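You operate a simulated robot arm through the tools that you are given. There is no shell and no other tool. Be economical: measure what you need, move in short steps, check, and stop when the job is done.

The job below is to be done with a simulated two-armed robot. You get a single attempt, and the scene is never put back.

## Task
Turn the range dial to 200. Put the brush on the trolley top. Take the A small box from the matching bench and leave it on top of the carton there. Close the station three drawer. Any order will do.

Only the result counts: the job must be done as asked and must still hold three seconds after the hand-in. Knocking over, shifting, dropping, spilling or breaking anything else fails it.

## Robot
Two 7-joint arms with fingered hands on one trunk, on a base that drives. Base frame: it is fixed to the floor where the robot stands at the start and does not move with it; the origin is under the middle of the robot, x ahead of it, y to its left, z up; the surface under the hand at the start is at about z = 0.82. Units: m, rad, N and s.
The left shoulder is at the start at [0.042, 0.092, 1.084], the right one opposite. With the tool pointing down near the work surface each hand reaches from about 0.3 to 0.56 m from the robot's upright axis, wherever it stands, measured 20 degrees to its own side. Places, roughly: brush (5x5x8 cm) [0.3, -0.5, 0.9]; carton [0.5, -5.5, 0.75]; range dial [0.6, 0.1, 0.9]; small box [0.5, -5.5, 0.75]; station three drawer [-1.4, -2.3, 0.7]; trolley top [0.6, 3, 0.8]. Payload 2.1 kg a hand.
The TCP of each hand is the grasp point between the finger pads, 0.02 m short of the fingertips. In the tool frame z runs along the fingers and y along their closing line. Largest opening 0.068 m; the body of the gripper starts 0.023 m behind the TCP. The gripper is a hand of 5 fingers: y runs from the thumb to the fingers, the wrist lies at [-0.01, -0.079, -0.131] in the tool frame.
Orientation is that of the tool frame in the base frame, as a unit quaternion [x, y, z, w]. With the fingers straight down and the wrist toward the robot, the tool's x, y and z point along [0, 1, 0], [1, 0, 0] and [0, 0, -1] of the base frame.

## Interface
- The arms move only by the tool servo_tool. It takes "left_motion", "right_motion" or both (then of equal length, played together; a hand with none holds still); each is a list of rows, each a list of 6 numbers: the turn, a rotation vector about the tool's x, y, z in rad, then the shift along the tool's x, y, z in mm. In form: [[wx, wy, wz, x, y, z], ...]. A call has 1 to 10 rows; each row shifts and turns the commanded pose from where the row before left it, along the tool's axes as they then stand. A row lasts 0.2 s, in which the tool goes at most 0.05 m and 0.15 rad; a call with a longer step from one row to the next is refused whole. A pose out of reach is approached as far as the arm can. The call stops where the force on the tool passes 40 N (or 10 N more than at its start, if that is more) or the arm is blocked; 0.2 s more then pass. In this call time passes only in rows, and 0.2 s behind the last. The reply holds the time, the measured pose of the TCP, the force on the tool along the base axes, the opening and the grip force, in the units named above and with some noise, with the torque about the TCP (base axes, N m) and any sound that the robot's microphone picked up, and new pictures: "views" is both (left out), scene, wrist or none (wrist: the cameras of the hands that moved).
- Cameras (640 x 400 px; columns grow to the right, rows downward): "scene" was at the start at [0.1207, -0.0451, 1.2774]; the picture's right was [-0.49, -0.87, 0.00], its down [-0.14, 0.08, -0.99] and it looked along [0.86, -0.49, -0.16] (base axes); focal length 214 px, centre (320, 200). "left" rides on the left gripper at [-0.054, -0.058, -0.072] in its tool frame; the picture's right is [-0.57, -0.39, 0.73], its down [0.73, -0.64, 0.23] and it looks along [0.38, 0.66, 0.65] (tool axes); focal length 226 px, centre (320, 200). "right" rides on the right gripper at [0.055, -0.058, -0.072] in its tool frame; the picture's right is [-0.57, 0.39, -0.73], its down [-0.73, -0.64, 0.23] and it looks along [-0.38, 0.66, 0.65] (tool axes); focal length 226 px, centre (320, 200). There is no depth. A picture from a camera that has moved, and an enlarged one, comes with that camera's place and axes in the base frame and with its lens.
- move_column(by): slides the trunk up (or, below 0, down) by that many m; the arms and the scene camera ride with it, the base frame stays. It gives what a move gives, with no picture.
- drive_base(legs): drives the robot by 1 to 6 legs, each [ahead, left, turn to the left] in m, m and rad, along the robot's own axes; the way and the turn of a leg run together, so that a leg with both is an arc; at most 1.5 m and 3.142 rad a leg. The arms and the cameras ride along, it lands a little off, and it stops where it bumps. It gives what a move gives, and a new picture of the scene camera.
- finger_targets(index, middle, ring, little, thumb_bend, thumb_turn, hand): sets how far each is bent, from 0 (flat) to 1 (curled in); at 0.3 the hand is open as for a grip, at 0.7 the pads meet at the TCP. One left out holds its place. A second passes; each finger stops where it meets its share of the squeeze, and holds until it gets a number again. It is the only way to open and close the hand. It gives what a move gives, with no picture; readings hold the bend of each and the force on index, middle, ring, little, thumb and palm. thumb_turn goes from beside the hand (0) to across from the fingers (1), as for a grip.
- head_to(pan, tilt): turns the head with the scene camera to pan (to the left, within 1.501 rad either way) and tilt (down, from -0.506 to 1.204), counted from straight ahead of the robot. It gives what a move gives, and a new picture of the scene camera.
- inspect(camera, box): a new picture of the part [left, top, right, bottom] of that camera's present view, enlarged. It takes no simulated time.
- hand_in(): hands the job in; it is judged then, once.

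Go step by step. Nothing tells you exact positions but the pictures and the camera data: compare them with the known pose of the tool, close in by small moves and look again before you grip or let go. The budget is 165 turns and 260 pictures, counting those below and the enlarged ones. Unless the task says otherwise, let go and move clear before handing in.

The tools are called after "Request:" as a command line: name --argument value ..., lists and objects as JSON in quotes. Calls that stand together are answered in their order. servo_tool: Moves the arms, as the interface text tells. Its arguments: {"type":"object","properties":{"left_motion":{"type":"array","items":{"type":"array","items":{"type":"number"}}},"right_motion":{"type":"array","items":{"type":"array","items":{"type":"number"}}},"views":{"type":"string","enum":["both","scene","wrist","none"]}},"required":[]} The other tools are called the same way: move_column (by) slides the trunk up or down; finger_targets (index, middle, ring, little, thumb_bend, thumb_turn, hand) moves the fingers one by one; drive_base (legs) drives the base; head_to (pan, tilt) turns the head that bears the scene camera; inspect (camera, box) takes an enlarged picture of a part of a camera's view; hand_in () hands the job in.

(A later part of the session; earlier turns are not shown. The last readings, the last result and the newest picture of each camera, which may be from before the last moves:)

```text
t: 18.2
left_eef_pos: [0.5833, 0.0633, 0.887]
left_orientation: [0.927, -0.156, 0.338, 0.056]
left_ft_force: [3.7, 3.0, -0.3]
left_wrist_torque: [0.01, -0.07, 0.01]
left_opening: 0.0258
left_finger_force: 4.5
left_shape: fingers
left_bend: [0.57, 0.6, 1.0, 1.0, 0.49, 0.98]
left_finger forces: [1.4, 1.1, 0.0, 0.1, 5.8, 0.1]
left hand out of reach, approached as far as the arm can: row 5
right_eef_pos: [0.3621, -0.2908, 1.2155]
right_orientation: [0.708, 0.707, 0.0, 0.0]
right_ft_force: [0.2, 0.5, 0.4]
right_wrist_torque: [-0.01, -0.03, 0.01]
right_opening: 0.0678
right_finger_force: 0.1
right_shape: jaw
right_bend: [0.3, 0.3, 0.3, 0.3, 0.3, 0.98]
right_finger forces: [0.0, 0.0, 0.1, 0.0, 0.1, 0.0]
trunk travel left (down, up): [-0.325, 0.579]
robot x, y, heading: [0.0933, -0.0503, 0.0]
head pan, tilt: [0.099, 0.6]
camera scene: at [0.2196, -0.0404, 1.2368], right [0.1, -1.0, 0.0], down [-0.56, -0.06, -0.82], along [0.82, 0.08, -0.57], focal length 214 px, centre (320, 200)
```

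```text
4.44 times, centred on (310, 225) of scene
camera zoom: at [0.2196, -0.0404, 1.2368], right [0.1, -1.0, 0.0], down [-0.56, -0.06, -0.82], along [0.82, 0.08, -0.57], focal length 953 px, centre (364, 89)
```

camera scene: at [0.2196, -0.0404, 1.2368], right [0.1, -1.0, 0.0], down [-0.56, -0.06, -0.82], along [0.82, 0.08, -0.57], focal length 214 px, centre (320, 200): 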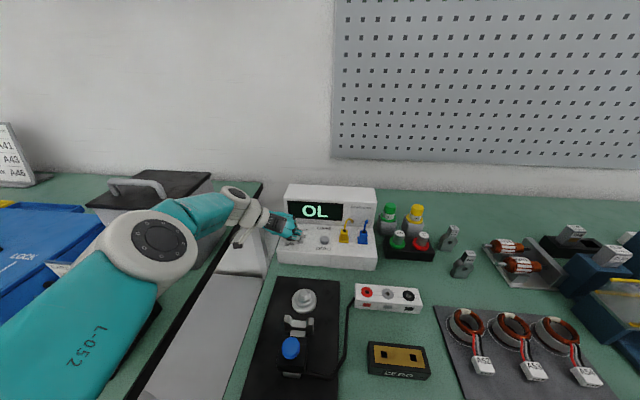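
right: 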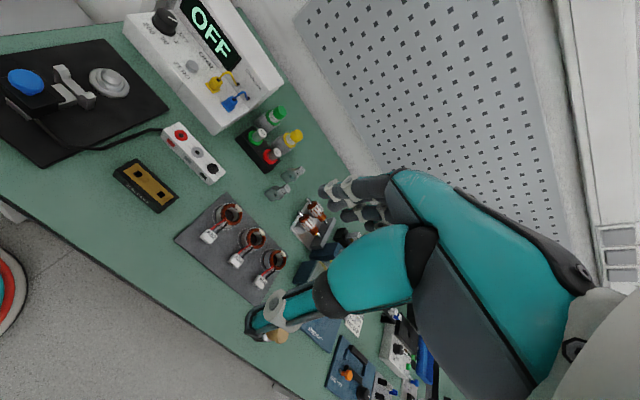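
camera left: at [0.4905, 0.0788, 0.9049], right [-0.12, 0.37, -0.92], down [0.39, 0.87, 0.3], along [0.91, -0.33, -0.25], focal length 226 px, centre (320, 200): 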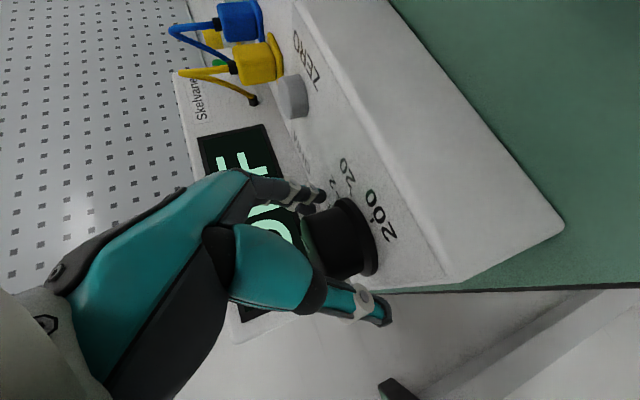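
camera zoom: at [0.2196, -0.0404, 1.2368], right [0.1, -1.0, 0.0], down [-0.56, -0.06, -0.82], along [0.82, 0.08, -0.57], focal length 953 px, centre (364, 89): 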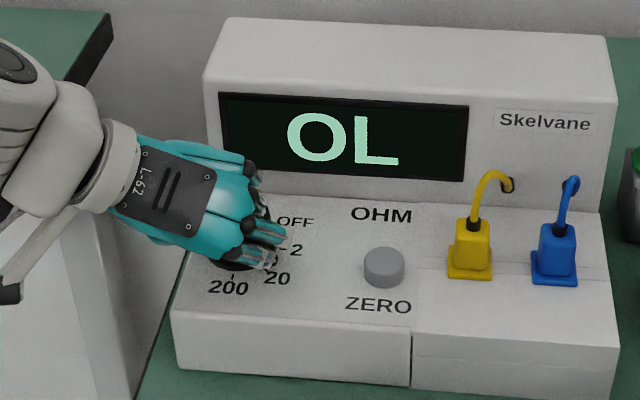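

The display now reads OL, so the dial has turned. I'll open, back off and check the pointer.

Request:
finger_targets --hand "left" --index 0.35 --middle 0.35 --thumb_bend 0.35

Request:
servo_tool --left_motion '[[0, 0, 0, 0, 0, -15], [0, 0, 0, 0, 0, -20], [0, 0, 0, 0, 0, -20], [0.096, 0, -0.114, 0, 0, 0], [0.096, 0, -0.114, 0, 0, 0], [0.096, 0, -0.114, 0, 0, 0], [0.096, 0, -0.114, 0, 0, 0], [0.096, 0, -0.114, 0, 0, 0]]' --views "wrist"

Request:
inspect --camera "left" --box '[260, 120, 500, 345]'

```text
t: 19.2
left_eef_pos: [0.5829, 0.0624, 0.8894]
left_orientation: [0.926, -0.156, 0.339, 0.058]
left_ft_force: [0.1, 0.4, 0.4]
left_wrist_torque: [0.02, -0.02, 0.01]
left_opening: 0.0539
left_finger_force: 0.0
left_shape: fingers
left_bend: [0.35, 0.35, 1.0, 1.0, 0.35, 0.98]
left_finger forces: [0.1, 0.1, 0.2, 0.0, 0.0, 0.1]
right_eef_pos: [0.362, -0.2918, 1.2152]
right_orientation: [0.708, 0.706, 0.0, 0.0]
right_ft_force: [0.0, 0.6, -0.1]
right_wrist_torque: [0.01, 0.0, 0.03]
right_opening: 0.0678
right_finger_force: 0.0
right_shape: jaw
right_bend: [0.3, 0.3, 0.3, 0.3, 0.3, 0.98]
right_finger forces: [0.1, 0.1, 0.0, 0.0, 0.1, 0.1]
trunk travel left (down, up): [-0.325, 0.579]
robot x, y, heading: [0.0894, -0.0524, -0.006]
head pan, tilt: [0.099, 0.6]
```

```text
t: 21.0
left_eef_pos: [0.5482, 0.0744, 0.9317]
left_orientation: [0.919, 0.193, 0.335, -0.07]
left_ft_force: [0.5, -0.3, -0.5]
left_wrist_torque: [-0.01, -0.05, -0.04]
left_opening: 0.0537
left_finger_force: 0.1
left_shape: fingers
left_bend: [0.35, 0.35, 1.0, 1.0, 0.35, 0.98]
left_finger forces: [0.0, 0.1, 0.0, 0.1, 0.0, 0.0]
right_eef_pos: [0.362, -0.2918, 1.2163]
right_orientation: [0.708, 0.706, 0.0, 0.001]
right_ft_force: [-0.2, 0.5, 0.0]
right_wrist_torque: [0.0, 0.02, 0.04]
right_opening: 0.0679
right_finger_force: 0.0
right_shape: jaw
right_bend: [0.3, 0.3, 0.3, 0.3, 0.3, 0.98]
right_finger forces: [0.1, 0.0, 0.1, 0.1, 0.0, 0.1]
trunk travel left (down, up): [-0.325, 0.579]
robot x, y, heading: [0.0892, -0.0475, -0.001]
head pan, tilt: [0.099, 0.6]
camera left: at [0.4438, 0.0913, 0.9501], right [-0.12, 0.37, -0.92], down [0.39, 0.87, 0.3], along [0.91, -0.32, -0.25], focal length 226 px, centre (320, 200)
```

left: 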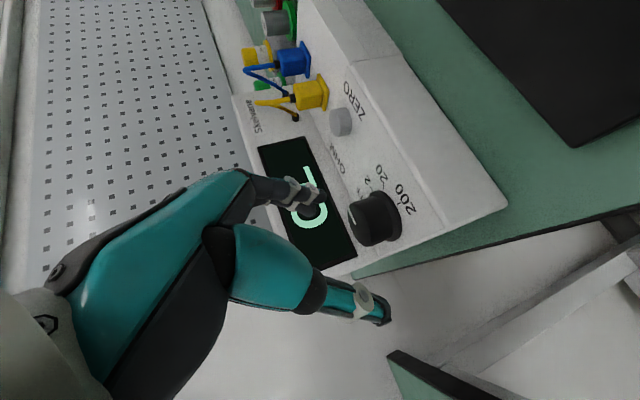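

```text
1.78 times, centred on (380, 232) of left
camera zoom: at [0.4438, 0.0913, 0.9501], right [-0.12, 0.37, -0.92], down [0.39, 0.87, 0.3], along [0.91, -0.32, -0.25], focal length 402 px, centre (213, 142)
```

zoom: 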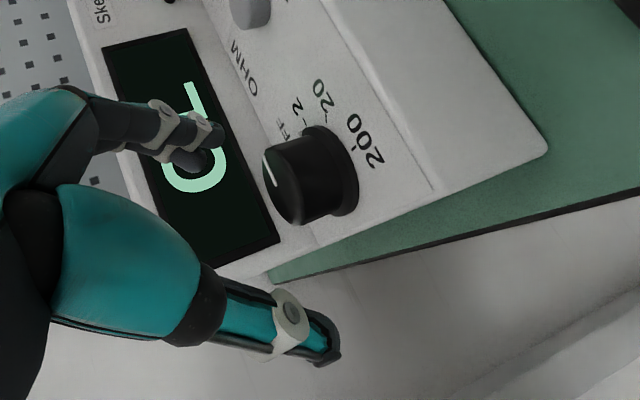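

One detent has gone by (the pointer is at 2). I'll do a second stroke the same way.

Request:
servo_tool --left_motion '[[0, 0, 0, -1, 32, 0], [0, 0, 0, 0, 0, 22], [0, 0, 0, 0, 0, 20], [0, 0, 0, 0, 0, 12], [0, 0, 0, 0, 0, 8]]' --views "wrist"

Request:
finger_targets --hand "left" --index 0.65 --middle 0.65 --thumb_bend 0.65

Request:
servo_tool --left_motion '[[-0.096, 0, 0.114, 0, -1.1, 0], [-0.096, 0, 0.114, 0, -1.1, 0], [-0.096, 0, 0.114, 0, -1.1, 0], [-0.096, 0, 0.114, 0, -1.1, 0], [-0.096, 0, 0.114, 0, -1.1, 0]]' --views "scene"

```text
t: 22.2
left_eef_pos: [0.5969, 0.0602, 0.883]
left_orientation: [0.92, 0.192, 0.335, -0.07]
left_ft_force: [-0.3, -0.4, 2.3]
left_wrist_torque: [-0.03, -0.03, -0.03]
left_opening: 0.0542
left_finger_force: 0.8
left_shape: fingers
left_bend: [0.35, 0.35, 1.0, 1.0, 0.35, 0.98]
left_finger forces: [1.4, 0.1, 0.0, 0.1, 0.0, 0.0]
right_eef_pos: [0.3625, -0.2918, 1.2166]
right_orientation: [0.709, 0.705, 0.001, -0.001]
right_ft_force: [-0.5, 0.2, -0.2]
right_wrist_torque: [0.0, 0.0, -0.01]
right_opening: 0.0679
right_finger_force: 0.1
right_shape: jaw
right_bend: [0.3, 0.3, 0.3, 0.3, 0.3, 0.98]
right_finger forces: [0.0, 0.0, 0.0, 0.0, 0.0, 0.0]
trunk travel left (down, up): [-0.325, 0.579]
robot x, y, heading: [0.0914, -0.052, 0.001]
head pan, tilt: [0.099, 0.6]
camera left: at [0.4921, 0.0787, 0.9027], right [-0.12, 0.37, -0.92], down [0.39, 0.87, 0.3], along [0.91, -0.33, -0.25], focal length 226 px, centre (320, 200)
```

left: 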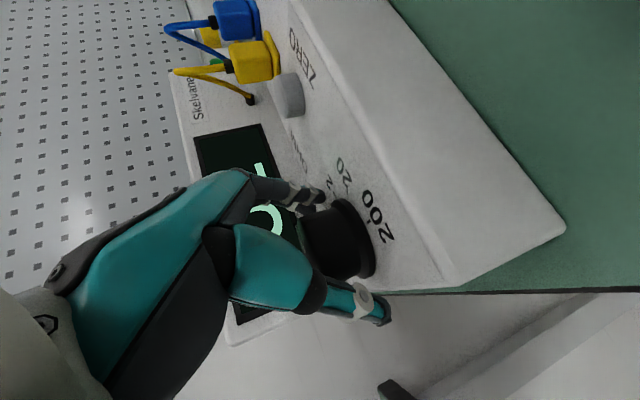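

```text
t: 23.2
left_eef_pos: [0.5974, 0.0608, 0.8851]
left_orientation: [0.919, 0.192, 0.337, -0.07]
left_ft_force: [1.6, 0.7, 13.6]
left_wrist_torque: [-0.22, -0.22, -0.04]
left_opening: 0.0289
left_finger_force: 11.1
left_shape: fingers
left_bend: [0.52, 0.61, 1.0, 1.0, 0.51, 0.98]
left_finger forces: [13.3, 2.1, 0.0, 0.1, 6.3, 0.0]
right_eef_pos: [0.361, -0.2912, 1.2171]
right_orientation: [0.708, 0.706, 0.001, 0.001]
right_ft_force: [0.1, -0.1, -0.3]
right_wrist_torque: [0.0, 0.01, 0.0]
right_opening: 0.0677
right_finger_force: 0.1
right_shape: jaw
right_bend: [0.3, 0.3, 0.3, 0.3, 0.3, 0.98]
right_finger forces: [0.1, 0.0, 0.1, 0.1, 0.1, 0.1]
trunk travel left (down, up): [-0.325, 0.579]
robot x, y, heading: [0.0896, -0.0502, -0.006]
head pan, tilt: [0.099, 0.6]
```

```text
t: 24.4
left_eef_pos: [0.5864, 0.0607, 0.8857]
left_orientation: [0.927, -0.157, 0.337, 0.055]
left_ft_force: [6.7, 4.1, 2.7]
left_wrist_torque: [0.0, -0.09, 0.03]
left_opening: 0.0254
left_finger_force: 6.7
left_shape: fingers
left_bend: [0.58, 0.63, 1.0, 1.0, 0.5, 0.99]
left_finger forces: [3.5, 1.1, 0.0, 0.0, 9.2, 0.1]
left hand out of reach, approached as far as the arm can: row 5
right_eef_pos: [0.3619, -0.2908, 1.2166]
right_orientation: [0.707, 0.707, 0.0, 0.0]
right_ft_force: [0.5, -0.4, -0.3]
right_wrist_torque: [0.0, 0.0, -0.01]
right_opening: 0.0677
right_finger_force: 0.2
right_shape: jaw
right_bend: [0.3, 0.3, 0.3, 0.3, 0.3, 0.98]
right_finger forces: [0.1, 0.0, 0.1, 0.0, 0.0, 0.0]
trunk travel left (down, up): [-0.325, 0.579]
robot x, y, heading: [0.0911, -0.0509, -0.003]
head pan, tilt: [0.099, 0.6]
camera scene: at [0.2193, -0.0403, 1.2367], right [0.1, -1.0, 0.0], down [-0.56, -0.06, -0.82], along [0.82, 0.08, -0.57], focal length 214 px, centre (320, 200)
```

scene: 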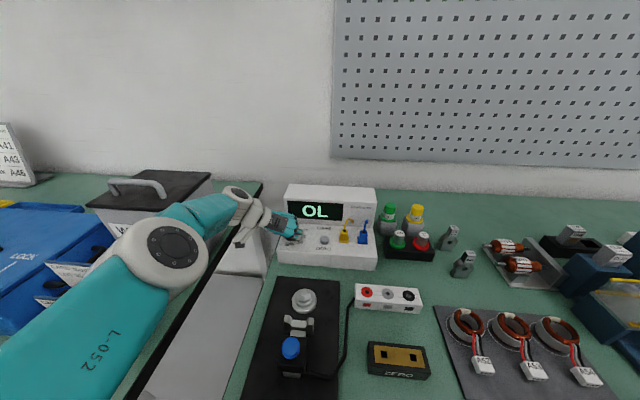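

Request:
finger_targets --hand "left" --index 0.35 --middle 0.35 --thumb_bend 0.35

Request:
servo_tool --left_motion '[[0, 0, 0, 0, 0, -15], [0, 0, 0, 0, 0, -20], [0, 0, 0, 0, 0, -20], [0.096, 0, -0.114, 0, 0, 0], [0.096, 0, -0.114, 0, 0, 0], [0.096, 0, -0.114, 0, 0, 0], [0.096, 0, -0.114, 0, 0, 0], [0.096, 0, -0.114, 0, 0, 0]]' --views "none"

Request:
inspect --camera "left" --box '[260, 120, 500, 345]'

```text
t: 25.4
left_eef_pos: [0.5867, 0.0595, 0.887]
left_orientation: [0.926, -0.156, 0.339, 0.056]
left_ft_force: [-0.9, -0.7, 0.7]
left_wrist_torque: [-0.01, 0.0, 0.0]
left_opening: 0.0537
left_finger_force: 0.1
left_shape: fingers
left_bend: [0.35, 0.35, 1.0, 1.0, 0.35, 0.98]
left_finger forces: [0.0, 0.0, 0.0, 0.1, 0.1, 0.0]
right_eef_pos: [0.3623, -0.2921, 1.2156]
right_orientation: [0.709, 0.706, 0.0, 0.0]
right_ft_force: [0.7, -0.4, 0.2]
right_wrist_torque: [0.01, 0.01, -0.02]
right_opening: 0.0678
right_finger_force: 0.1
right_shape: jaw
right_bend: [0.3, 0.3, 0.3, 0.3, 0.3, 0.98]
right_finger forces: [0.1, 0.1, 0.0, 0.0, 0.0, 0.1]
trunk travel left (down, up): [-0.325, 0.579]
robot x, y, heading: [0.0885, -0.0494, -0.002]
head pan, tilt: [0.099, 0.6]
```

```text
t: 27.2
left_eef_pos: [0.5544, 0.0699, 0.9288]
left_orientation: [0.919, 0.194, 0.336, -0.07]
left_ft_force: [-0.1, -0.1, -0.5]
left_wrist_torque: [0.02, 0.02, 0.01]
left_opening: 0.0539
left_finger_force: 0.2
left_shape: fingers
left_bend: [0.35, 0.35, 1.0, 1.0, 0.35, 0.98]
left_finger forces: [0.0, 0.0, 0.1, 0.0, 0.0, 0.0]
right_eef_pos: [0.3619, -0.2921, 1.2161]
right_orientation: [0.709, 0.706, -0.001, 0.0]
right_ft_force: [0.1, 0.5, -0.8]
right_wrist_torque: [0.0, 0.01, 0.0]
right_opening: 0.0676
right_finger_force: 0.0
right_shape: jaw
right_bend: [0.3, 0.3, 0.3, 0.3, 0.3, 0.98]
right_finger forces: [0.0, 0.0, 0.0, 0.0, 0.0, 0.0]
trunk travel left (down, up): [-0.325, 0.579]
robot x, y, heading: [0.0917, -0.0495, -0.004]
head pan, tilt: [0.099, 0.6]
```

```text
1.78 times, centred on (380, 232) of left
camera zoom: at [0.4482, 0.0884, 0.9487], right [-0.12, 0.37, -0.92], down [0.39, 0.87, 0.3], along [0.91, -0.32, -0.25], focal length 402 px, centre (213, 142)
```

zoom: 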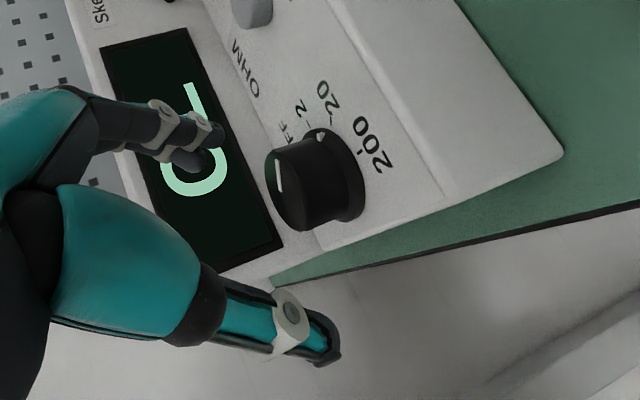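

The skirt mark now points at 20. One more stroke.

Request:
servo_tool --left_motion '[[0, 0, 0, -2, 25, 0], [0, 0, 0, 0, 0, 20], [0, 0, 0, 0, 0, 18], [0, 0, 0, 0, 0, 11], [0, 0, 0, 0, 0, 8]]' --views "none"

Request:
finger_targets --hand "left" --index 0.65 --middle 0.65 --thumb_bend 0.65

Request:
servo_tool --left_motion '[[-0.096, 0, 0.114, 0, -1.1, 0], [-0.096, 0, 0.114, 0, -1.1, 0], [-0.096, 0, 0.114, 0, -1.1, 0], [-0.096, 0, 0.114, 0, -1.1, 0], [-0.096, 0, 0.114, 0, -1.1, 0]]' --views "scene"

Request:
finger_targets --hand "left" --index 0.35 --middle 0.35 --thumb_bend 0.35

Request:
servo_tool --left_motion '[[0, 0, 0, 0, 0, -15], [0, 0, 0, 0, 0, -20], [0, 0, 0, 0, 0, -20], [0.096, 0, -0.114, 0, 0, 0], [0.096, 0, -0.114, 0, 0, 0], [0.096, 0, -0.114, 0, 0, 0], [0.096, 0, -0.114, 0, 0, 0], [0.096, 0, -0.114, 0, 0, 0]]' --views "none"

Request:
inspect --camera "left" --box '[260, 120, 500, 345]'

```text
t: 28.4
left_eef_pos: [0.5957, 0.0627, 0.8842]
left_orientation: [0.919, 0.193, 0.335, -0.07]
left_ft_force: [0.2, -0.2, 0.2]
left_wrist_torque: [0.01, 0.03, -0.01]
left_opening: 0.054
left_finger_force: 0.1
left_shape: fingers
left_bend: [0.35, 0.35, 1.0, 1.0, 0.35, 0.98]
left_finger forces: [0.0, 0.1, 0.0, 0.0, 0.0, 0.0]
right_eef_pos: [0.3625, -0.2916, 1.2166]
right_orientation: [0.709, 0.706, 0.001, 0.0]
right_ft_force: [0.7, -1.1, 0.0]
right_wrist_torque: [0.01, 0.0, 0.02]
right_opening: 0.0678
right_finger_force: 0.0
right_shape: jaw
right_bend: [0.3, 0.3, 0.3, 0.3, 0.3, 0.98]
right_finger forces: [0.1, 0.1, 0.0, 0.0, 0.0, 0.0]
trunk travel left (down, up): [-0.325, 0.579]
robot x, y, heading: [0.0927, -0.0515, -0.004]
head pan, tilt: [0.099, 0.6]
```

```text
t: 29.4
left_eef_pos: [0.5946, 0.0619, 0.8852]
left_orientation: [0.92, 0.192, 0.336, -0.07]
left_ft_force: [1.9, -2.3, 9.2]
left_wrist_torque: [-0.09, -0.16, 0.01]
left_opening: 0.0285
left_finger_force: 9.2
left_shape: fingers
left_bend: [0.5, 0.6, 1.0, 1.0, 0.53, 0.99]
left_finger forces: [10.1, 2.8, 0.1, 0.0, 5.5, 0.1]
right_eef_pos: [0.3607, -0.2921, 1.2159]
right_orientation: [0.708, 0.706, 0.0, 0.0]
right_ft_force: [-0.6, -1.1, 0.9]
right_wrist_torque: [0.02, -0.01, -0.01]
right_opening: 0.0679
right_finger_force: 0.1
right_shape: jaw
right_bend: [0.3, 0.3, 0.3, 0.3, 0.3, 0.98]
right_finger forces: [0.0, 0.0, 0.0, 0.0, 0.0, 0.1]
trunk travel left (down, up): [-0.325, 0.579]
robot x, y, heading: [0.0924, -0.0514, -0.004]
head pan, tilt: [0.099, 0.6]
```

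```text
t: 30.6
left_eef_pos: [0.5864, 0.0641, 0.8868]
left_orientation: [0.927, -0.156, 0.336, 0.057]
left_ft_force: [7.1, 0.7, 2.4]
left_wrist_torque: [-0.02, -0.11, -0.04]
left_opening: 0.0222
left_finger_force: 6.7
left_shape: fingers
left_bend: [0.6, 0.61, 1.0, 1.0, 0.51, 0.99]
left_finger forces: [4.3, 2.3, 0.0, 0.0, 6.5, 0.0]
left hand out of reach, approached as far as the arm can: row 5
right_eef_pos: [0.3632, -0.2908, 1.2156]
right_orientation: [0.708, 0.706, 0.0, 0.0]
right_ft_force: [0.4, -1.0, 0.5]
right_wrist_torque: [-0.01, -0.01, 0.0]
right_opening: 0.0674
right_finger_force: 0.2
right_shape: jaw
right_bend: [0.3, 0.3, 0.3, 0.3, 0.3, 0.98]
right_finger forces: [0.0, 0.1, 0.0, 0.0, 0.0, 0.1]
trunk travel left (down, up): [-0.325, 0.579]
robot x, y, heading: [0.091, -0.0506, -0.004]
head pan, tilt: [0.099, 0.6]
camera scene: at [0.2202, -0.0409, 1.2366], right [0.1, -1.0, 0.0], down [-0.56, -0.05, -0.82], along [0.82, 0.08, -0.57], focal length 214 px, centre (320, 200)
```

scene: 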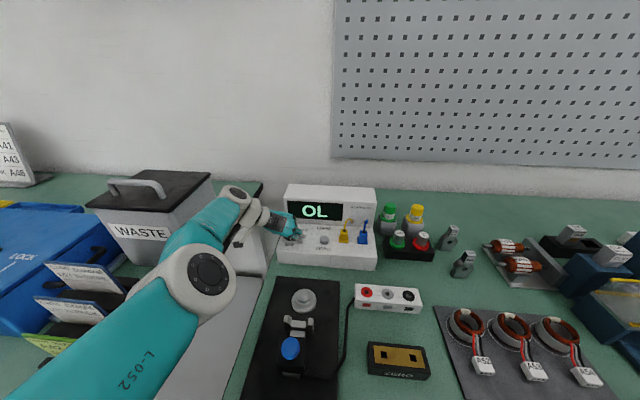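

```text
t: 31.6
left_eef_pos: [0.5868, 0.0627, 0.8883]
left_orientation: [0.926, -0.156, 0.338, 0.057]
left_ft_force: [0.1, 0.0, 0.4]
left_wrist_torque: [0.01, -0.01, 0.0]
left_opening: 0.0542
left_finger_force: 0.0
left_shape: fingers
left_bend: [0.35, 0.35, 1.0, 1.0, 0.35, 0.98]
left_finger forces: [0.1, 0.1, 0.0, 0.0, 0.0, 0.1]
right_eef_pos: [0.3626, -0.2927, 1.2163]
right_orientation: [0.709, 0.706, 0.0, 0.0]
right_ft_force: [0.7, -0.8, 0.9]
right_wrist_torque: [0.0, 0.0, -0.02]
right_opening: 0.0676
right_finger_force: 0.1
right_shape: jaw
right_bend: [0.3, 0.3, 0.3, 0.3, 0.3, 0.98]
right_finger forces: [0.0, 0.0, 0.0, 0.0, 0.0, 0.1]
trunk travel left (down, up): [-0.325, 0.579]
robot x, y, heading: [0.0911, -0.0494, -0.004]
head pan, tilt: [0.099, 0.6]
```

```text
t: 33.3
left_eef_pos: [0.6325, 0.0912, 0.9172]
left_orientation: [0.935, 0.099, 0.338, -0.037]
left_ft_force: [-39.2, 2.3, 5.8]
left_wrist_torque: [-0.18, 0.48, -1.52]
left_opening: 0.0536
left_finger_force: 21.2
left_shape: fingers
left_bend: [0.36, 0.3, 1.0, 1.0, 0.35, 0.98]
left_finger forces: [6.4, 35.3, 0.0, 0.0, 0.1, 0.0]
left hand out of reach, approached as far as the arm can: row 1, 2, 3, 4, 5, 6, 7, 8
right_eef_pos: [0.3553, -0.2913, 1.2179]
right_orientation: [0.707, 0.707, 0.002, 0.002]
right_ft_force: [0.4, 0.1, 1.4]
right_wrist_torque: [0.02, 0.0, 0.0]
right_opening: 0.0676
right_finger_force: 0.1
right_shape: jaw
right_bend: [0.3, 0.3, 0.3, 0.3, 0.3, 0.98]
right_finger forces: [0.0, 0.0, 0.0, 0.0, 0.0, 0.1]
trunk travel left (down, up): [-0.325, 0.579]
robot x, y, heading: [0.0907, -0.0492, 0.002]
head pan, tilt: [0.099, 0.6]
stopped in row 8 (left hand): the force on the tool passed its limit at 57 N (the readings are from after the stop); the commanded pose is now the measured one
```

```text
1.78 times, centred on (380, 232) of left
camera zoom: at [0.5323, 0.1298, 0.9361], right [-0.05, 0.39, -0.92], down [0.56, 0.78, 0.29], along [0.83, -0.5, -0.26], focal length 402 px, centre (213, 142)
```

zoom: 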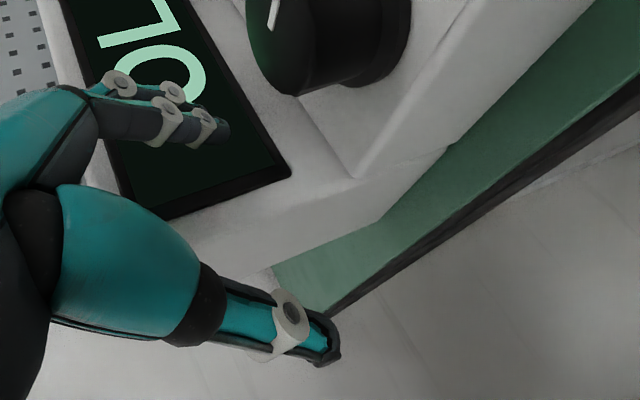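

The arm drifted into the display when its pose went out of reach. I'll back off gently, one step at a time.

Request:
servo_tool --left_motion '[[0, 0, 0, -10, 0, -12]]' --views "none"

```text
t: 33.7
left_eef_pos: [0.6221, 0.088, 0.9171]
left_orientation: [0.935, 0.102, 0.339, -0.037]
left_ft_force: [-3.9, -1.2, -1.2]
left_wrist_torque: [0.01, 0.05, -0.16]
left_opening: 0.0538
left_finger_force: 1.9
left_shape: fingers
left_bend: [0.36, 0.33, 1.0, 1.0, 0.35, 0.98]
left_finger forces: [0.0, 4.0, 0.0, 0.0, 0.0, 0.0]
right_eef_pos: [0.3605, -0.2921, 1.2155]
right_orientation: [0.708, 0.706, 0.0, 0.001]
right_ft_force: [-0.1, 0.3, 1.0]
right_wrist_torque: [0.0, 0.03, 0.02]
right_opening: 0.0678
right_finger_force: 0.1
right_shape: jaw
right_bend: [0.3, 0.3, 0.3, 0.3, 0.3, 0.98]
right_finger forces: [0.0, 0.0, 0.0, 0.0, 0.0, 0.0]
trunk travel left (down, up): [-0.325, 0.579]
robot x, y, heading: [0.0925, -0.0521, -0.0]
head pan, tilt: [0.099, 0.6]
```

Request:
servo_tool --left_motion '[[0, 0, 0, -9, -4, -20], [0, 0, 0, -9, -4, -20]]' --views "both"

Request:
inspect --camera "scene" --box '[250, 170, 390, 275]'

Request:
inspect --camera "left" --box '[300, 100, 540, 325]'

```text
t: 34.3
left_eef_pos: [0.603, 0.0875, 0.926]
left_orientation: [0.934, 0.102, 0.339, -0.037]
left_ft_force: [0.3, -0.3, 0.2]
left_wrist_torque: [-0.04, -0.01, 0.05]
left_opening: 0.0537
left_finger_force: 0.1
left_shape: fingers
left_bend: [0.35, 0.35, 1.0, 1.0, 0.35, 0.98]
left_finger forces: [0.1, 0.0, 0.0, 0.0, 0.0, 0.2]
left hand out of reach, approached as far as the arm can: row 2
right_eef_pos: [0.3612, -0.2909, 1.2158]
right_orientation: [0.708, 0.707, 0.0, 0.0]
right_ft_force: [-0.5, -0.2, 0.2]
right_wrist_torque: [-0.05, 0.04, 0.0]
right_opening: 0.0676
right_finger_force: 0.0
right_shape: jaw
right_bend: [0.3, 0.3, 0.3, 0.3, 0.3, 0.98]
right_finger forces: [0.0, 0.1, 0.0, 0.0, 0.0, 0.1]
trunk travel left (down, up): [-0.325, 0.579]
robot x, y, heading: [0.0911, -0.0512, -0.004]
head pan, tilt: [0.099, 0.6]
camera scene: at [0.2187, -0.0409, 1.2369], right [0.1, -1.0, 0.0], down [-0.56, -0.06, -0.82], along [0.82, 0.08, -0.57], focal length 214 px, centre (320, 200)
camera left: at [0.5023, 0.1256, 0.9465], right [-0.05, 0.39, -0.92], down [0.56, 0.78, 0.29], along [0.83, -0.5, -0.25], focal length 226 px, centre (320, 200)
```

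scene: 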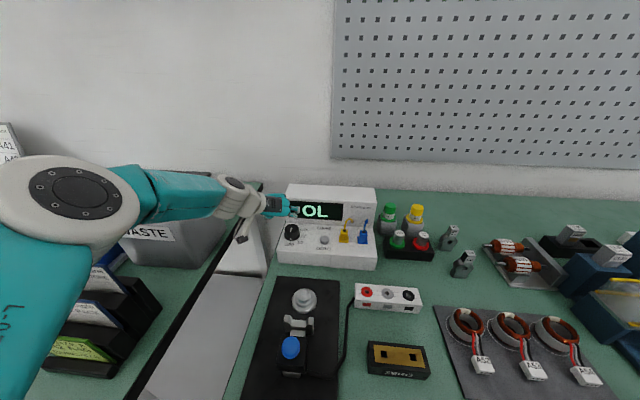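
left: 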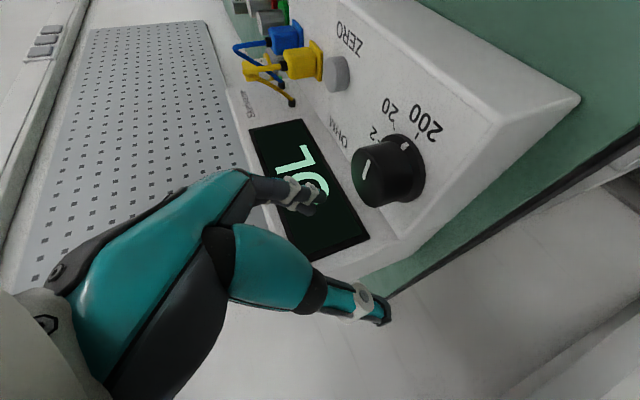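

```text
3.81 times, centred on (320, 222) of scene
camera zoom: at [0.2187, -0.0409, 1.2369], right [0.1, -1.0, 0.0], down [-0.56, -0.06, -0.82], along [0.82, 0.08, -0.57], focal length 817 px, centre (320, 114)
```

zoom: 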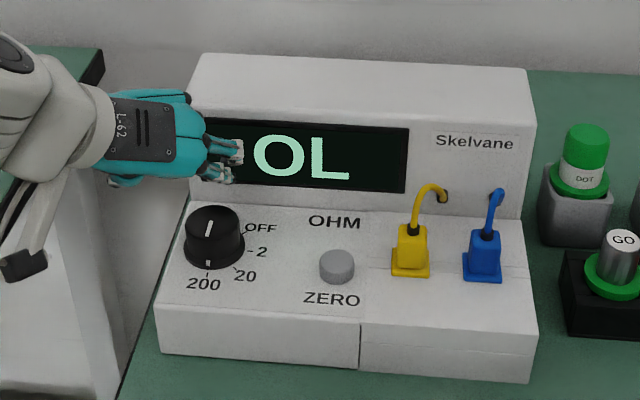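

```text
1.78 times, centred on (420, 212) of left
camera zoom: at [0.5023, 0.1256, 0.9465], right [-0.05, 0.39, -0.92], down [0.56, 0.78, 0.29], along [0.83, -0.5, -0.25], focal length 402 px, centre (142, 178)
```

zoom: 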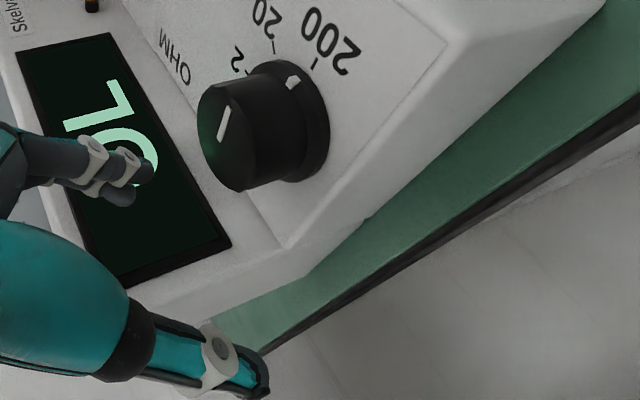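

Request:
inspect --camera "scene" --box '[278, 215, 318, 240]'

Request:
inspect --camera "left" --box '[340, 90, 450, 215]'

```text
16.00 times, centred on (298, 228) of scene
camera zoom: at [0.2187, -0.0409, 1.2369], right [0.1, -1.0, 0.0], down [-0.56, -0.06, -0.82], along [0.82, 0.08, -0.57], focal length 3432 px, centre (672, -240)
```

zoom: 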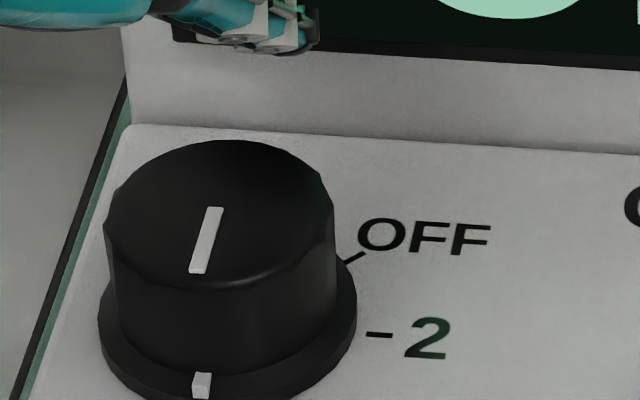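

```text
3.20 times, centred on (395, 152) of left
camera zoom: at [0.5023, 0.1256, 0.9465], right [-0.05, 0.39, -0.92], down [0.56, 0.78, 0.29], along [0.83, -0.5, -0.25], focal length 723 px, centre (80, 352)
```

zoom: 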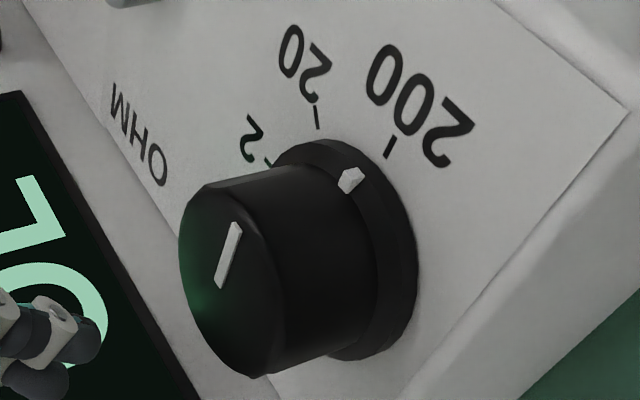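

Request:
inspect --camera "scene" --box '[278, 222, 318, 250]'

```text
14.29 times, centred on (298, 236) of scene
camera zoom: at [0.2187, -0.0409, 1.2369], right [0.1, -1.0, 0.0], down [-0.56, -0.06, -0.82], along [0.82, 0.08, -0.57], focal length 3064 px, centre (634, -314)
```

zoom: 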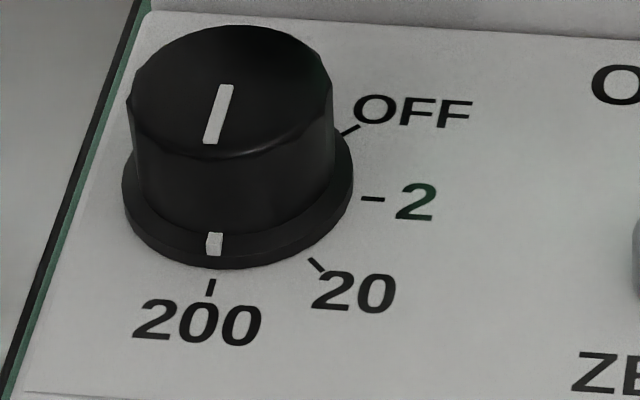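

The mark lines up exactly with 200, so the dial is done and the meter hasn't moved. I'll back the base off to clear the hand.

Request:
drive_base --legs '[[-0.12, 0, 0]]'

Request:
servo_tool --left_motion '[[0, 0, 0, 20, 0, -25], [0, 0, 0, 20, 0, -25], [0, 0, 0, 20, 0, -25], [0.1, 0, -0.1, 0, 0, -10], [0.1, 0, -0.1, 0, 0, -10], [0.1, 0, -0.1, 0, 0, -10], [0.1, 0, -0.1, 0, 0, 0]]' --views "none"

```text
t: 35.5
left_eef_pos: [0.4824, 0.0878, 0.9268]
left_orientation: [0.934, 0.102, 0.34, -0.036]
left_ft_force: [0.4, -0.7, -0.4]
left_wrist_torque: [-0.02, 0.04, -0.01]
left_opening: 0.0539
left_finger_force: 0.0
left_shape: fingers
left_bend: [0.35, 0.35, 1.0, 1.0, 0.35, 0.98]
left_finger forces: [0.1, 0.0, 0.1, 0.0, 0.0, 0.1]
right_eef_pos: [0.241, -0.2909, 1.2159]
right_orientation: [0.708, 0.706, 0.0, 0.0]
right_ft_force: [-0.2, 0.0, -0.3]
right_wrist_torque: [0.03, -0.01, 0.0]
right_opening: 0.0676
right_finger_force: 0.1
right_shape: jaw
right_bend: [0.3, 0.3, 0.3, 0.3, 0.3, 0.98]
right_finger forces: [0.0, 0.0, 0.1, 0.0, 0.1, 0.0]
trunk travel left (down, up): [-0.325, 0.579]
robot x, y, heading: [-0.0274, -0.0487, -0.005]
head pan, tilt: [0.099, 0.6]
camera scene: at [0.0989, -0.0407, 1.2369], right [0.1, -1.0, 0.0], down [-0.56, -0.06, -0.82], along [0.82, 0.08, -0.57], focal length 214 px, centre (320, 200)
```

scene: 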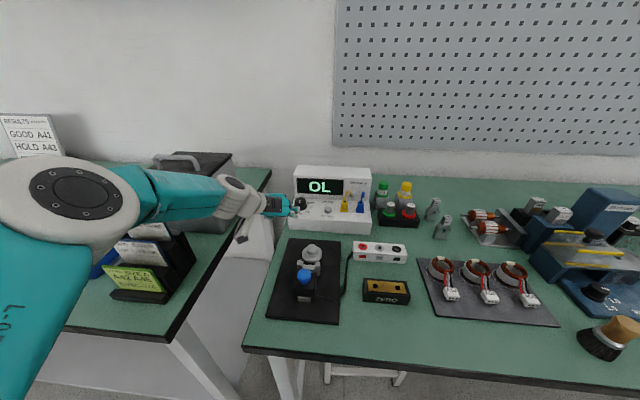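

```text
t: 37.1
left_eef_pos: [0.4678, 0.0648, 0.9467]
left_orientation: [0.878, 0.33, 0.32, -0.131]
left_ft_force: [0.2, 0.0, 0.3]
left_wrist_torque: [0.01, 0.03, -0.06]
left_opening: 0.0544
left_finger_force: 0.1
left_shape: fingers
left_bend: [0.35, 0.35, 1.0, 1.0, 0.35, 0.98]
left_finger forces: [0.0, 0.0, 0.0, 0.1, 0.0, 0.0]
left hand out of reach, approached as far as the arm can: row 1, 2, 3, 4, 5
right_eef_pos: [0.2422, -0.2914, 1.2154]
right_orientation: [0.708, 0.706, 0.001, 0.0]
right_ft_force: [0.4, 0.4, 0.4]
right_wrist_torque: [0.0, 0.02, 0.01]
right_opening: 0.0678
right_finger_force: 0.1
right_shape: jaw
right_bend: [0.3, 0.3, 0.3, 0.3, 0.3, 0.98]
right_finger forces: [0.1, 0.0, 0.1, 0.0, 0.0, 0.0]
trunk travel left (down, up): [-0.325, 0.579]
robot x, y, heading: [-0.0314, -0.0485, -0.004]
head pan, tilt: [0.099, 0.6]
```

Request:
servo_tool --left_motion '[[0.09, 0, -0.11, 0, 0, -5], [0.09, 0, -0.11, 0, 0, -10], [0.09, 0, -0.11, 0, 0, -10], [0.09, 0, -0.11, 0, 0, -10], [0.09, 0, -0.11, 0, 0, -10], [0, -0.14, 0, 0, 0, -10], [0, -0.14, 0, 0, 0, -10], [0, -0.14, 0, 0, 0, -10], [0, -0.14, 0, 0, 0, -10], [0, -0.14, 0, 0, 0, -10]]' --views "scene"

Request:
finger_targets --hand "left" --index 0.3 --middle 0.3 --ring 0.3 --little 0.3 --thumb_bend 0.3

```text
t: 39.3
left_eef_pos: [0.4517, 0.0178, 1.0246]
left_orientation: [0.754, 0.657, 0.005, -0.005]
left_ft_force: [0.8, -0.1, 0.3]
left_wrist_torque: [0.0, 0.04, 0.03]
left_opening: 0.054
left_finger_force: 0.1
left_shape: fingers
left_bend: [0.35, 0.35, 1.0, 1.0, 0.35, 0.98]
left_finger forces: [0.0, 0.0, 0.1, 0.1, 0.0, 0.1]
right_eef_pos: [0.2412, -0.2912, 1.2165]
right_orientation: [0.708, 0.706, 0.001, 0.0]
right_ft_force: [0.0, -0.7, 0.0]
right_wrist_torque: [-0.02, 0.0, 0.03]
right_opening: 0.0676
right_finger_force: 0.0
right_shape: jaw
right_bend: [0.3, 0.3, 0.3, 0.3, 0.3, 0.98]
right_finger forces: [0.0, 0.0, 0.1, 0.0, 0.0, 0.0]
trunk travel left (down, up): [-0.325, 0.579]
robot x, y, heading: [-0.0313, -0.0498, 0.002]
head pan, tilt: [0.099, 0.6]
camera scene: at [0.099, -0.0407, 1.2369], right [0.1, -1.0, 0.0], down [-0.56, -0.06, -0.82], along [0.82, 0.08, -0.57], focal length 214 px, centre (320, 200)
```

scene: 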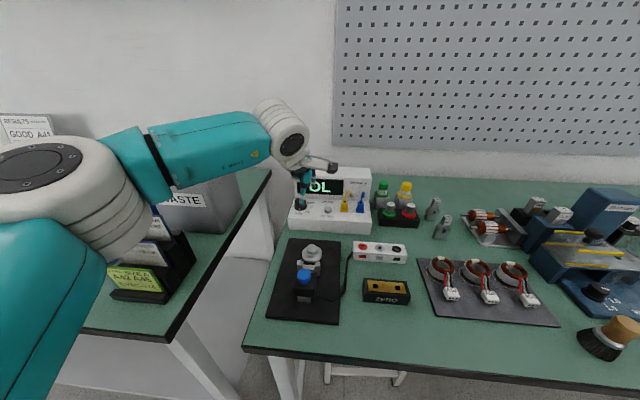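

```text
t: 40.3
left_eef_pos: [0.4514, 0.0176, 1.023]
left_orientation: [0.754, 0.657, 0.004, -0.006]
left_ft_force: [0.4, -0.7, 0.6]
left_wrist_torque: [0.01, -0.03, -0.01]
left_opening: 0.0621
left_finger_force: 0.0
left_shape: fingers
left_bend: [0.3, 0.3, 0.3, 0.3, 0.3, 0.98]
left_finger forces: [0.0, 0.1, 0.0, 0.0, 0.0, 0.0]
right_eef_pos: [0.242, -0.2908, 1.2168]
right_orientation: [0.708, 0.707, -0.001, 0.0]
right_ft_force: [0.3, -0.5, 0.7]
right_wrist_torque: [0.01, -0.04, 0.0]
right_opening: 0.0676
right_finger_force: 0.1
right_shape: jaw
right_bend: [0.3, 0.3, 0.3, 0.3, 0.3, 0.98]
right_finger forces: [0.1, 0.0, 0.1, 0.0, 0.0, 0.0]
trunk travel left (down, up): [-0.325, 0.579]
robot x, y, heading: [-0.0294, -0.0504, 0.0]
head pan, tilt: [0.099, 0.6]
```

Request:
servo_tool --left_motion '[[0, 0, 0, 8, -20, -36], [0, 0, 0, 8, -20, -36], [0, 0, 0, 8, -20, -36], [0, 0, 0, 8, -20, -36], [0, 0, 0, 8, -20, -36]]' --views "none"

Request:
drive_base --legs '[[0, -0.3, 0]]'

Request:
head_to --pan -0.3 --tilt 0.85

```text
t: 41.5
left_eef_pos: [0.3595, 0.0678, 1.205]
left_orientation: [0.754, 0.657, 0.005, -0.005]
left_ft_force: [-0.4, 0.4, -0.4]
left_wrist_torque: [-0.01, 0.01, 0.03]
left_opening: 0.0621
left_finger_force: 0.0
left_shape: fingers
left_bend: [0.3, 0.3, 0.3, 0.3, 0.3, 0.98]
left_finger forces: [0.1, 0.0, 0.1, 0.0, 0.0, 0.1]
right_eef_pos: [0.2417, -0.2908, 1.2167]
right_orientation: [0.707, 0.707, -0.001, 0.0]
right_ft_force: [-0.3, -0.5, 0.3]
right_wrist_torque: [0.03, 0.0, 0.0]
right_opening: 0.068
right_finger_force: 0.1
right_shape: jaw
right_bend: [0.3, 0.3, 0.3, 0.3, 0.3, 0.98]
right_finger forces: [0.0, 0.0, 0.0, 0.1, 0.1, 0.0]
trunk travel left (down, up): [-0.325, 0.579]
robot x, y, heading: [-0.0313, -0.05, -0.0]
head pan, tilt: [0.099, 0.6]
```

```text
t: 43.5
left_eef_pos: [0.3583, -0.2335, 1.2023]
left_orientation: [0.754, 0.656, 0.004, -0.005]
left_ft_force: [-0.4, 0.3, -0.3]
left_wrist_torque: [0.0, 0.01, 0.01]
left_opening: 0.0623
left_finger_force: 0.1
left_shape: fingers
left_bend: [0.3, 0.3, 0.3, 0.3, 0.3, 0.98]
left_finger forces: [0.0, 0.0, 0.0, 0.0, 0.1, 0.2]
right_eef_pos: [0.24, -0.5914, 1.2163]
right_orientation: [0.708, 0.706, 0.0, 0.0]
right_ft_force: [-0.5, 0.1, 0.0]
right_wrist_torque: [-0.01, 0.0, 0.01]
right_opening: 0.0677
right_finger_force: 0.0
right_shape: jaw
right_bend: [0.3, 0.3, 0.3, 0.3, 0.3, 0.98]
right_finger forces: [0.0, 0.1, 0.0, 0.0, 0.0, 0.0]
trunk travel left (down, up): [-0.325, 0.579]
robot x, y, heading: [-0.032, -0.3483, -0.005]
head pan, tilt: [0.099, 0.6]
camera scene: at [0.0982, -0.341, 1.2369], right [0.1, -1.0, 0.0], down [-0.56, -0.05, -0.82], along [0.82, 0.08, -0.57], focal length 214 px, centre (320, 200)
```

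scene: 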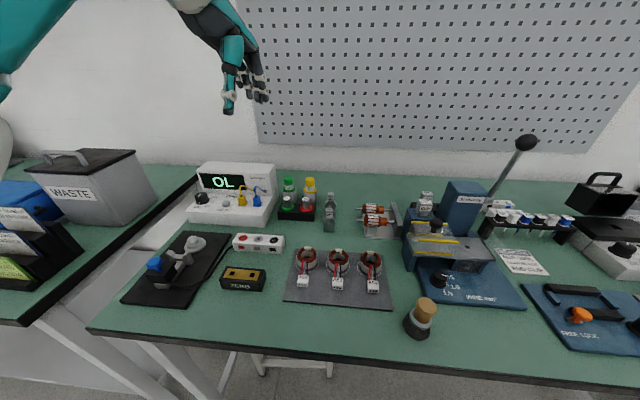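

```text
t: 44.4
left_eef_pos: [0.3594, -0.2314, 1.2041]
left_orientation: [0.754, 0.657, 0.005, -0.005]
left_ft_force: [0.0, -0.2, 0.3]
left_wrist_torque: [-0.03, 0.0, 0.0]
left_opening: 0.0624
left_finger_force: 0.1
left_shape: fingers
left_bend: [0.3, 0.3, 0.3, 0.3, 0.3, 0.98]
left_finger forces: [0.0, 0.0, 0.1, 0.1, 0.0, 0.0]
right_eef_pos: [0.2417, -0.5915, 1.2161]
right_orientation: [0.709, 0.706, 0.0, -0.001]
right_ft_force: [0.6, 0.0, 0.7]
right_wrist_torque: [-0.01, -0.03, 0.02]
right_opening: 0.0679
right_finger_force: 0.0
right_shape: jaw
right_bend: [0.3, 0.3, 0.3, 0.3, 0.3, 0.98]
right_finger forces: [0.1, 0.0, 0.0, 0.1, 0.1, 0.1]
trunk travel left (down, up): [-0.325, 0.579]
robot x, y, heading: [-0.0269, -0.3494, -0.003]
head pan, tilt: [-0.3, 0.85]
camera scene: at [0.0848, -0.3726, 1.216], right [-0.3, -0.95, 0.0], down [-0.72, 0.22, -0.66], along [0.63, -0.2, -0.75], focal length 214 px, centre (320, 200)
```

scene: 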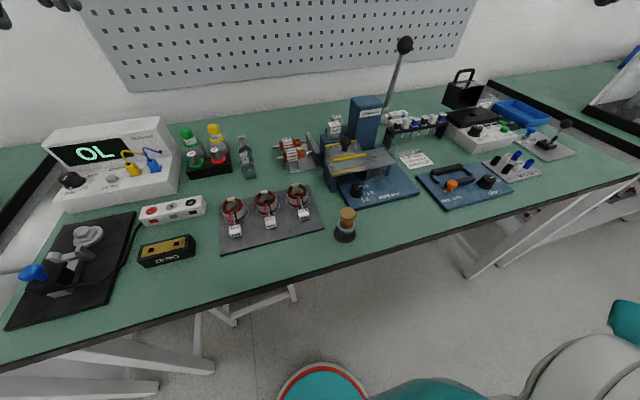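

The brush stands upright at about [0.30, -0.496], handle up. I'll bring the right hand above it.

Request:
servo_tool --right_motion '[[0, 0, 0, 19, 11, 39], [0, 0, 0, 19, 11, 39], [0, 0, 0, 19, 11, 39], [0, 0, 0, 19, 11, 39], [0, 0, 0, 19, 11, 39]]' --views "both"

```text
t: 45.6
left_eef_pos: [0.3596, -0.2321, 1.2035]
left_orientation: [0.754, 0.657, 0.004, -0.005]
left_ft_force: [-0.4, -0.4, 0.5]
left_wrist_torque: [-0.02, -0.01, -0.01]
left_opening: 0.062
left_finger_force: 0.1
left_shape: fingers
left_bend: [0.3, 0.3, 0.3, 0.3, 0.3, 0.98]
left_finger forces: [0.1, 0.0, 0.0, 0.1, 0.0, 0.0]
right_eef_pos: [0.2964, -0.4973, 1.0199]
right_orientation: [0.708, 0.706, 0.002, 0.001]
right_ft_force: [-0.4, -0.8, 0.4]
right_wrist_torque: [0.03, -0.01, -0.03]
right_opening: 0.0677
right_finger_force: 0.0
right_shape: jaw
right_bend: [0.3, 0.3, 0.3, 0.3, 0.3, 0.98]
right_finger forces: [0.1, 0.1, 0.1, 0.0, 0.0, 0.0]
trunk travel left (down, up): [-0.325, 0.579]
robot x, y, heading: [-0.0302, -0.3528, -0.003]
head pan, tilt: [-0.3, 0.85]
camera scene: at [0.0848, -0.3726, 1.216], right [-0.3, -0.95, 0.0], down [-0.72, 0.23, -0.66], along [0.63, -0.2, -0.75], focal length 214 px, centre (320, 200)
camera right: at [0.2377, -0.4406, 1.0914], right [0.38, -0.57, 0.73], down [-0.64, -0.73, -0.23], along [0.66, -0.38, -0.65], focal length 226 px, centre (320, 200)
```

scene: 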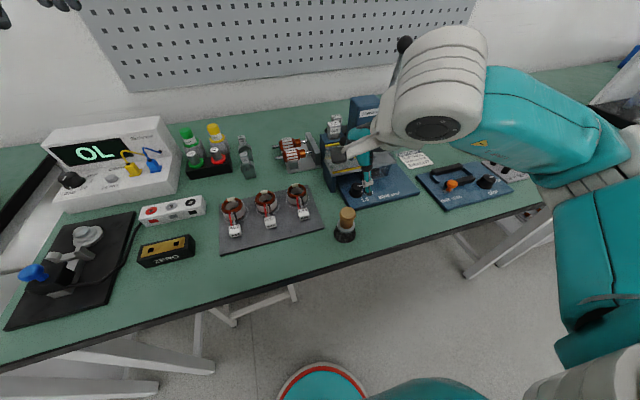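
right: 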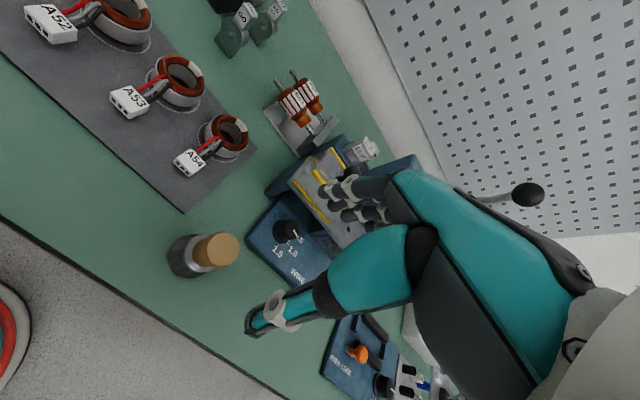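

Request:
servo_tool --right_motion '[[0, 0, 0, 4, 4, 38], [0, 0, 0, 0, 0, 38], [0, 0, 0, 0, 0, 30]]' --views "wrist"

```text
t: 46.4
left_eef_pos: [0.3587, -0.2326, 1.2038]
left_orientation: [0.754, 0.657, 0.005, -0.005]
left_ft_force: [-0.5, 1.1, 0.1]
left_wrist_torque: [0.03, 0.01, -0.02]
left_opening: 0.0624
left_finger_force: 0.0
left_shape: fingers
left_bend: [0.3, 0.3, 0.3, 0.3, 0.3, 0.98]
left_finger forces: [0.0, 0.0, 0.0, 0.1, 0.1, 0.0]
right_eef_pos: [0.3017, -0.4923, 0.9124]
right_orientation: [0.71, 0.705, 0.0, 0.0]
right_ft_force: [0.4, 0.6, -0.3]
right_wrist_torque: [0.0, 0.02, -0.02]
right_opening: 0.0679
right_finger_force: 0.0
right_shape: jaw
right_bend: [0.3, 0.3, 0.3, 0.3, 0.3, 0.98]
right_finger forces: [0.0, 0.1, 0.0, 0.1, 0.0, 0.1]
trunk travel left (down, up): [-0.325, 0.579]
robot x, y, heading: [-0.0314, -0.3494, -0.006]
head pan, tilt: [-0.3, 0.85]
camera right: at [0.2418, -0.4365, 0.9858], right [0.38, -0.57, 0.73], down [-0.64, -0.73, -0.23], along [0.66, -0.38, -0.65], focal length 226 px, centre (320, 200)
```

right: 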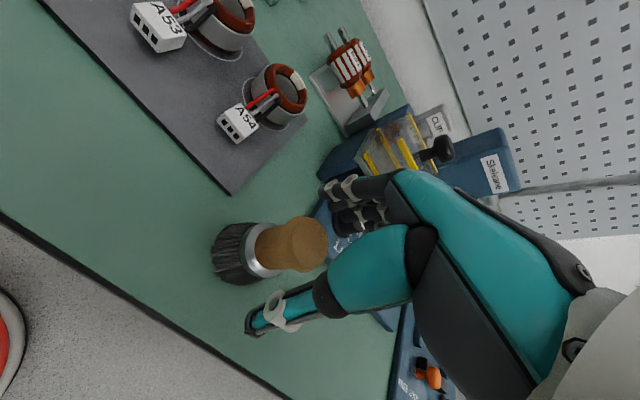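

Request:
servo_tool --right_motion '[[0, 0, 0, 0, 0, 20], [0, 0, 0, 0, 0, 16]]' --views "wrist"

Request:
finger_targets --hand "right" --index 0.65 --middle 0.65 --ring 0.65 --little 0.65 --thumb_bend 0.65

Request:
inspect --camera "right" --box '[160, 100, 480, 380]'

```text
t: 47.0
left_eef_pos: [0.3588, -0.2309, 1.2035]
left_orientation: [0.754, 0.656, 0.005, -0.005]
left_ft_force: [0.5, -0.4, 0.1]
left_wrist_torque: [0.01, 0.01, 0.01]
left_opening: 0.0622
left_finger_force: 0.0
left_shape: fingers
left_bend: [0.3, 0.3, 0.3, 0.3, 0.3, 0.98]
left_finger forces: [0.1, 0.0, 0.0, 0.1, 0.0, 0.1]
right_eef_pos: [0.301, -0.4927, 0.8776]
right_orientation: [0.709, 0.705, 0.0, 0.0]
right_ft_force: [0.9, -0.5, 0.5]
right_wrist_torque: [0.0, 0.04, -0.02]
right_opening: 0.0675
right_finger_force: 0.1
right_shape: jaw
right_bend: [0.3, 0.3, 0.3, 0.3, 0.3, 0.98]
right_finger forces: [0.0, 0.0, 0.0, 0.0, 0.1, 0.0]
trunk travel left (down, up): [-0.325, 0.579]
robot x, y, heading: [-0.0268, -0.351, -0.005]
head pan, tilt: [-0.3, 0.85]
camera right: at [0.2424, -0.437, 0.95], right [0.38, -0.57, 0.73], down [-0.64, -0.73, -0.23], along [0.66, -0.38, -0.65], focal length 226 px, centre (320, 200)
```

right: 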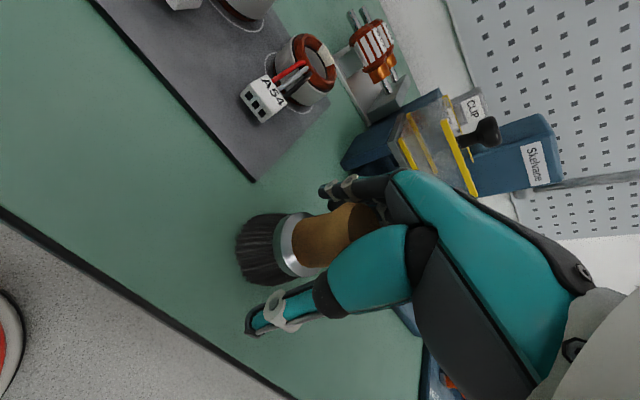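

```text
t: 48.0
left_eef_pos: [0.3592, -0.2322, 1.2037]
left_orientation: [0.754, 0.657, 0.004, -0.005]
left_ft_force: [0.8, 0.7, -0.4]
left_wrist_torque: [0.03, 0.03, -0.01]
left_opening: 0.0622
left_finger_force: 0.0
left_shape: fingers
left_bend: [0.3, 0.3, 0.3, 0.3, 0.3, 0.98]
left_finger forces: [0.0, 0.0, 0.0, 0.0, 0.1, 0.0]
right_eef_pos: [0.3019, -0.4926, 0.8784]
right_orientation: [0.708, 0.706, 0.0, 0.0]
right_ft_force: [1.0, -0.3, 2.1]
right_wrist_torque: [-0.01, -0.09, 0.05]
right_opening: 0.0138
right_finger_force: 3.9
right_shape: fingers
right_bend: [0.62, 0.58, 0.64, 0.65, 0.56, 0.97]
right_finger forces: [1.2, 3.2, 0.4, 0.0, 3.9, 0.1]
trunk travel left (down, up): [-0.325, 0.579]
robot x, y, heading: [-0.0316, -0.3528, -0.002]
head pan, tilt: [-0.3, 0.85]
```

```text
1.43 times, centred on (320, 240) of right
camera zoom: at [0.2424, -0.4368, 0.9504], right [0.38, -0.57, 0.73], down [-0.64, -0.73, -0.23], along [0.66, -0.38, -0.65], focal length 323 px, centre (320, 143)
```

zoom: 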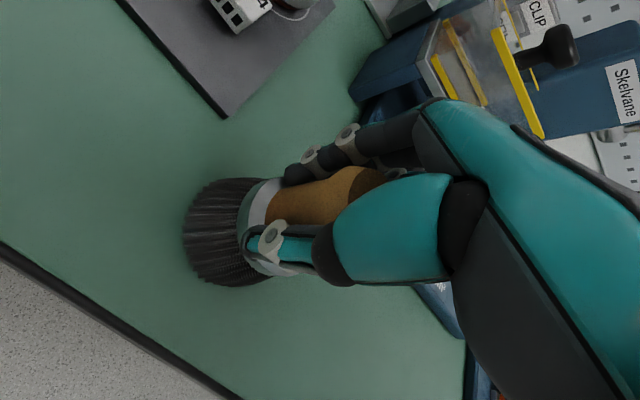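

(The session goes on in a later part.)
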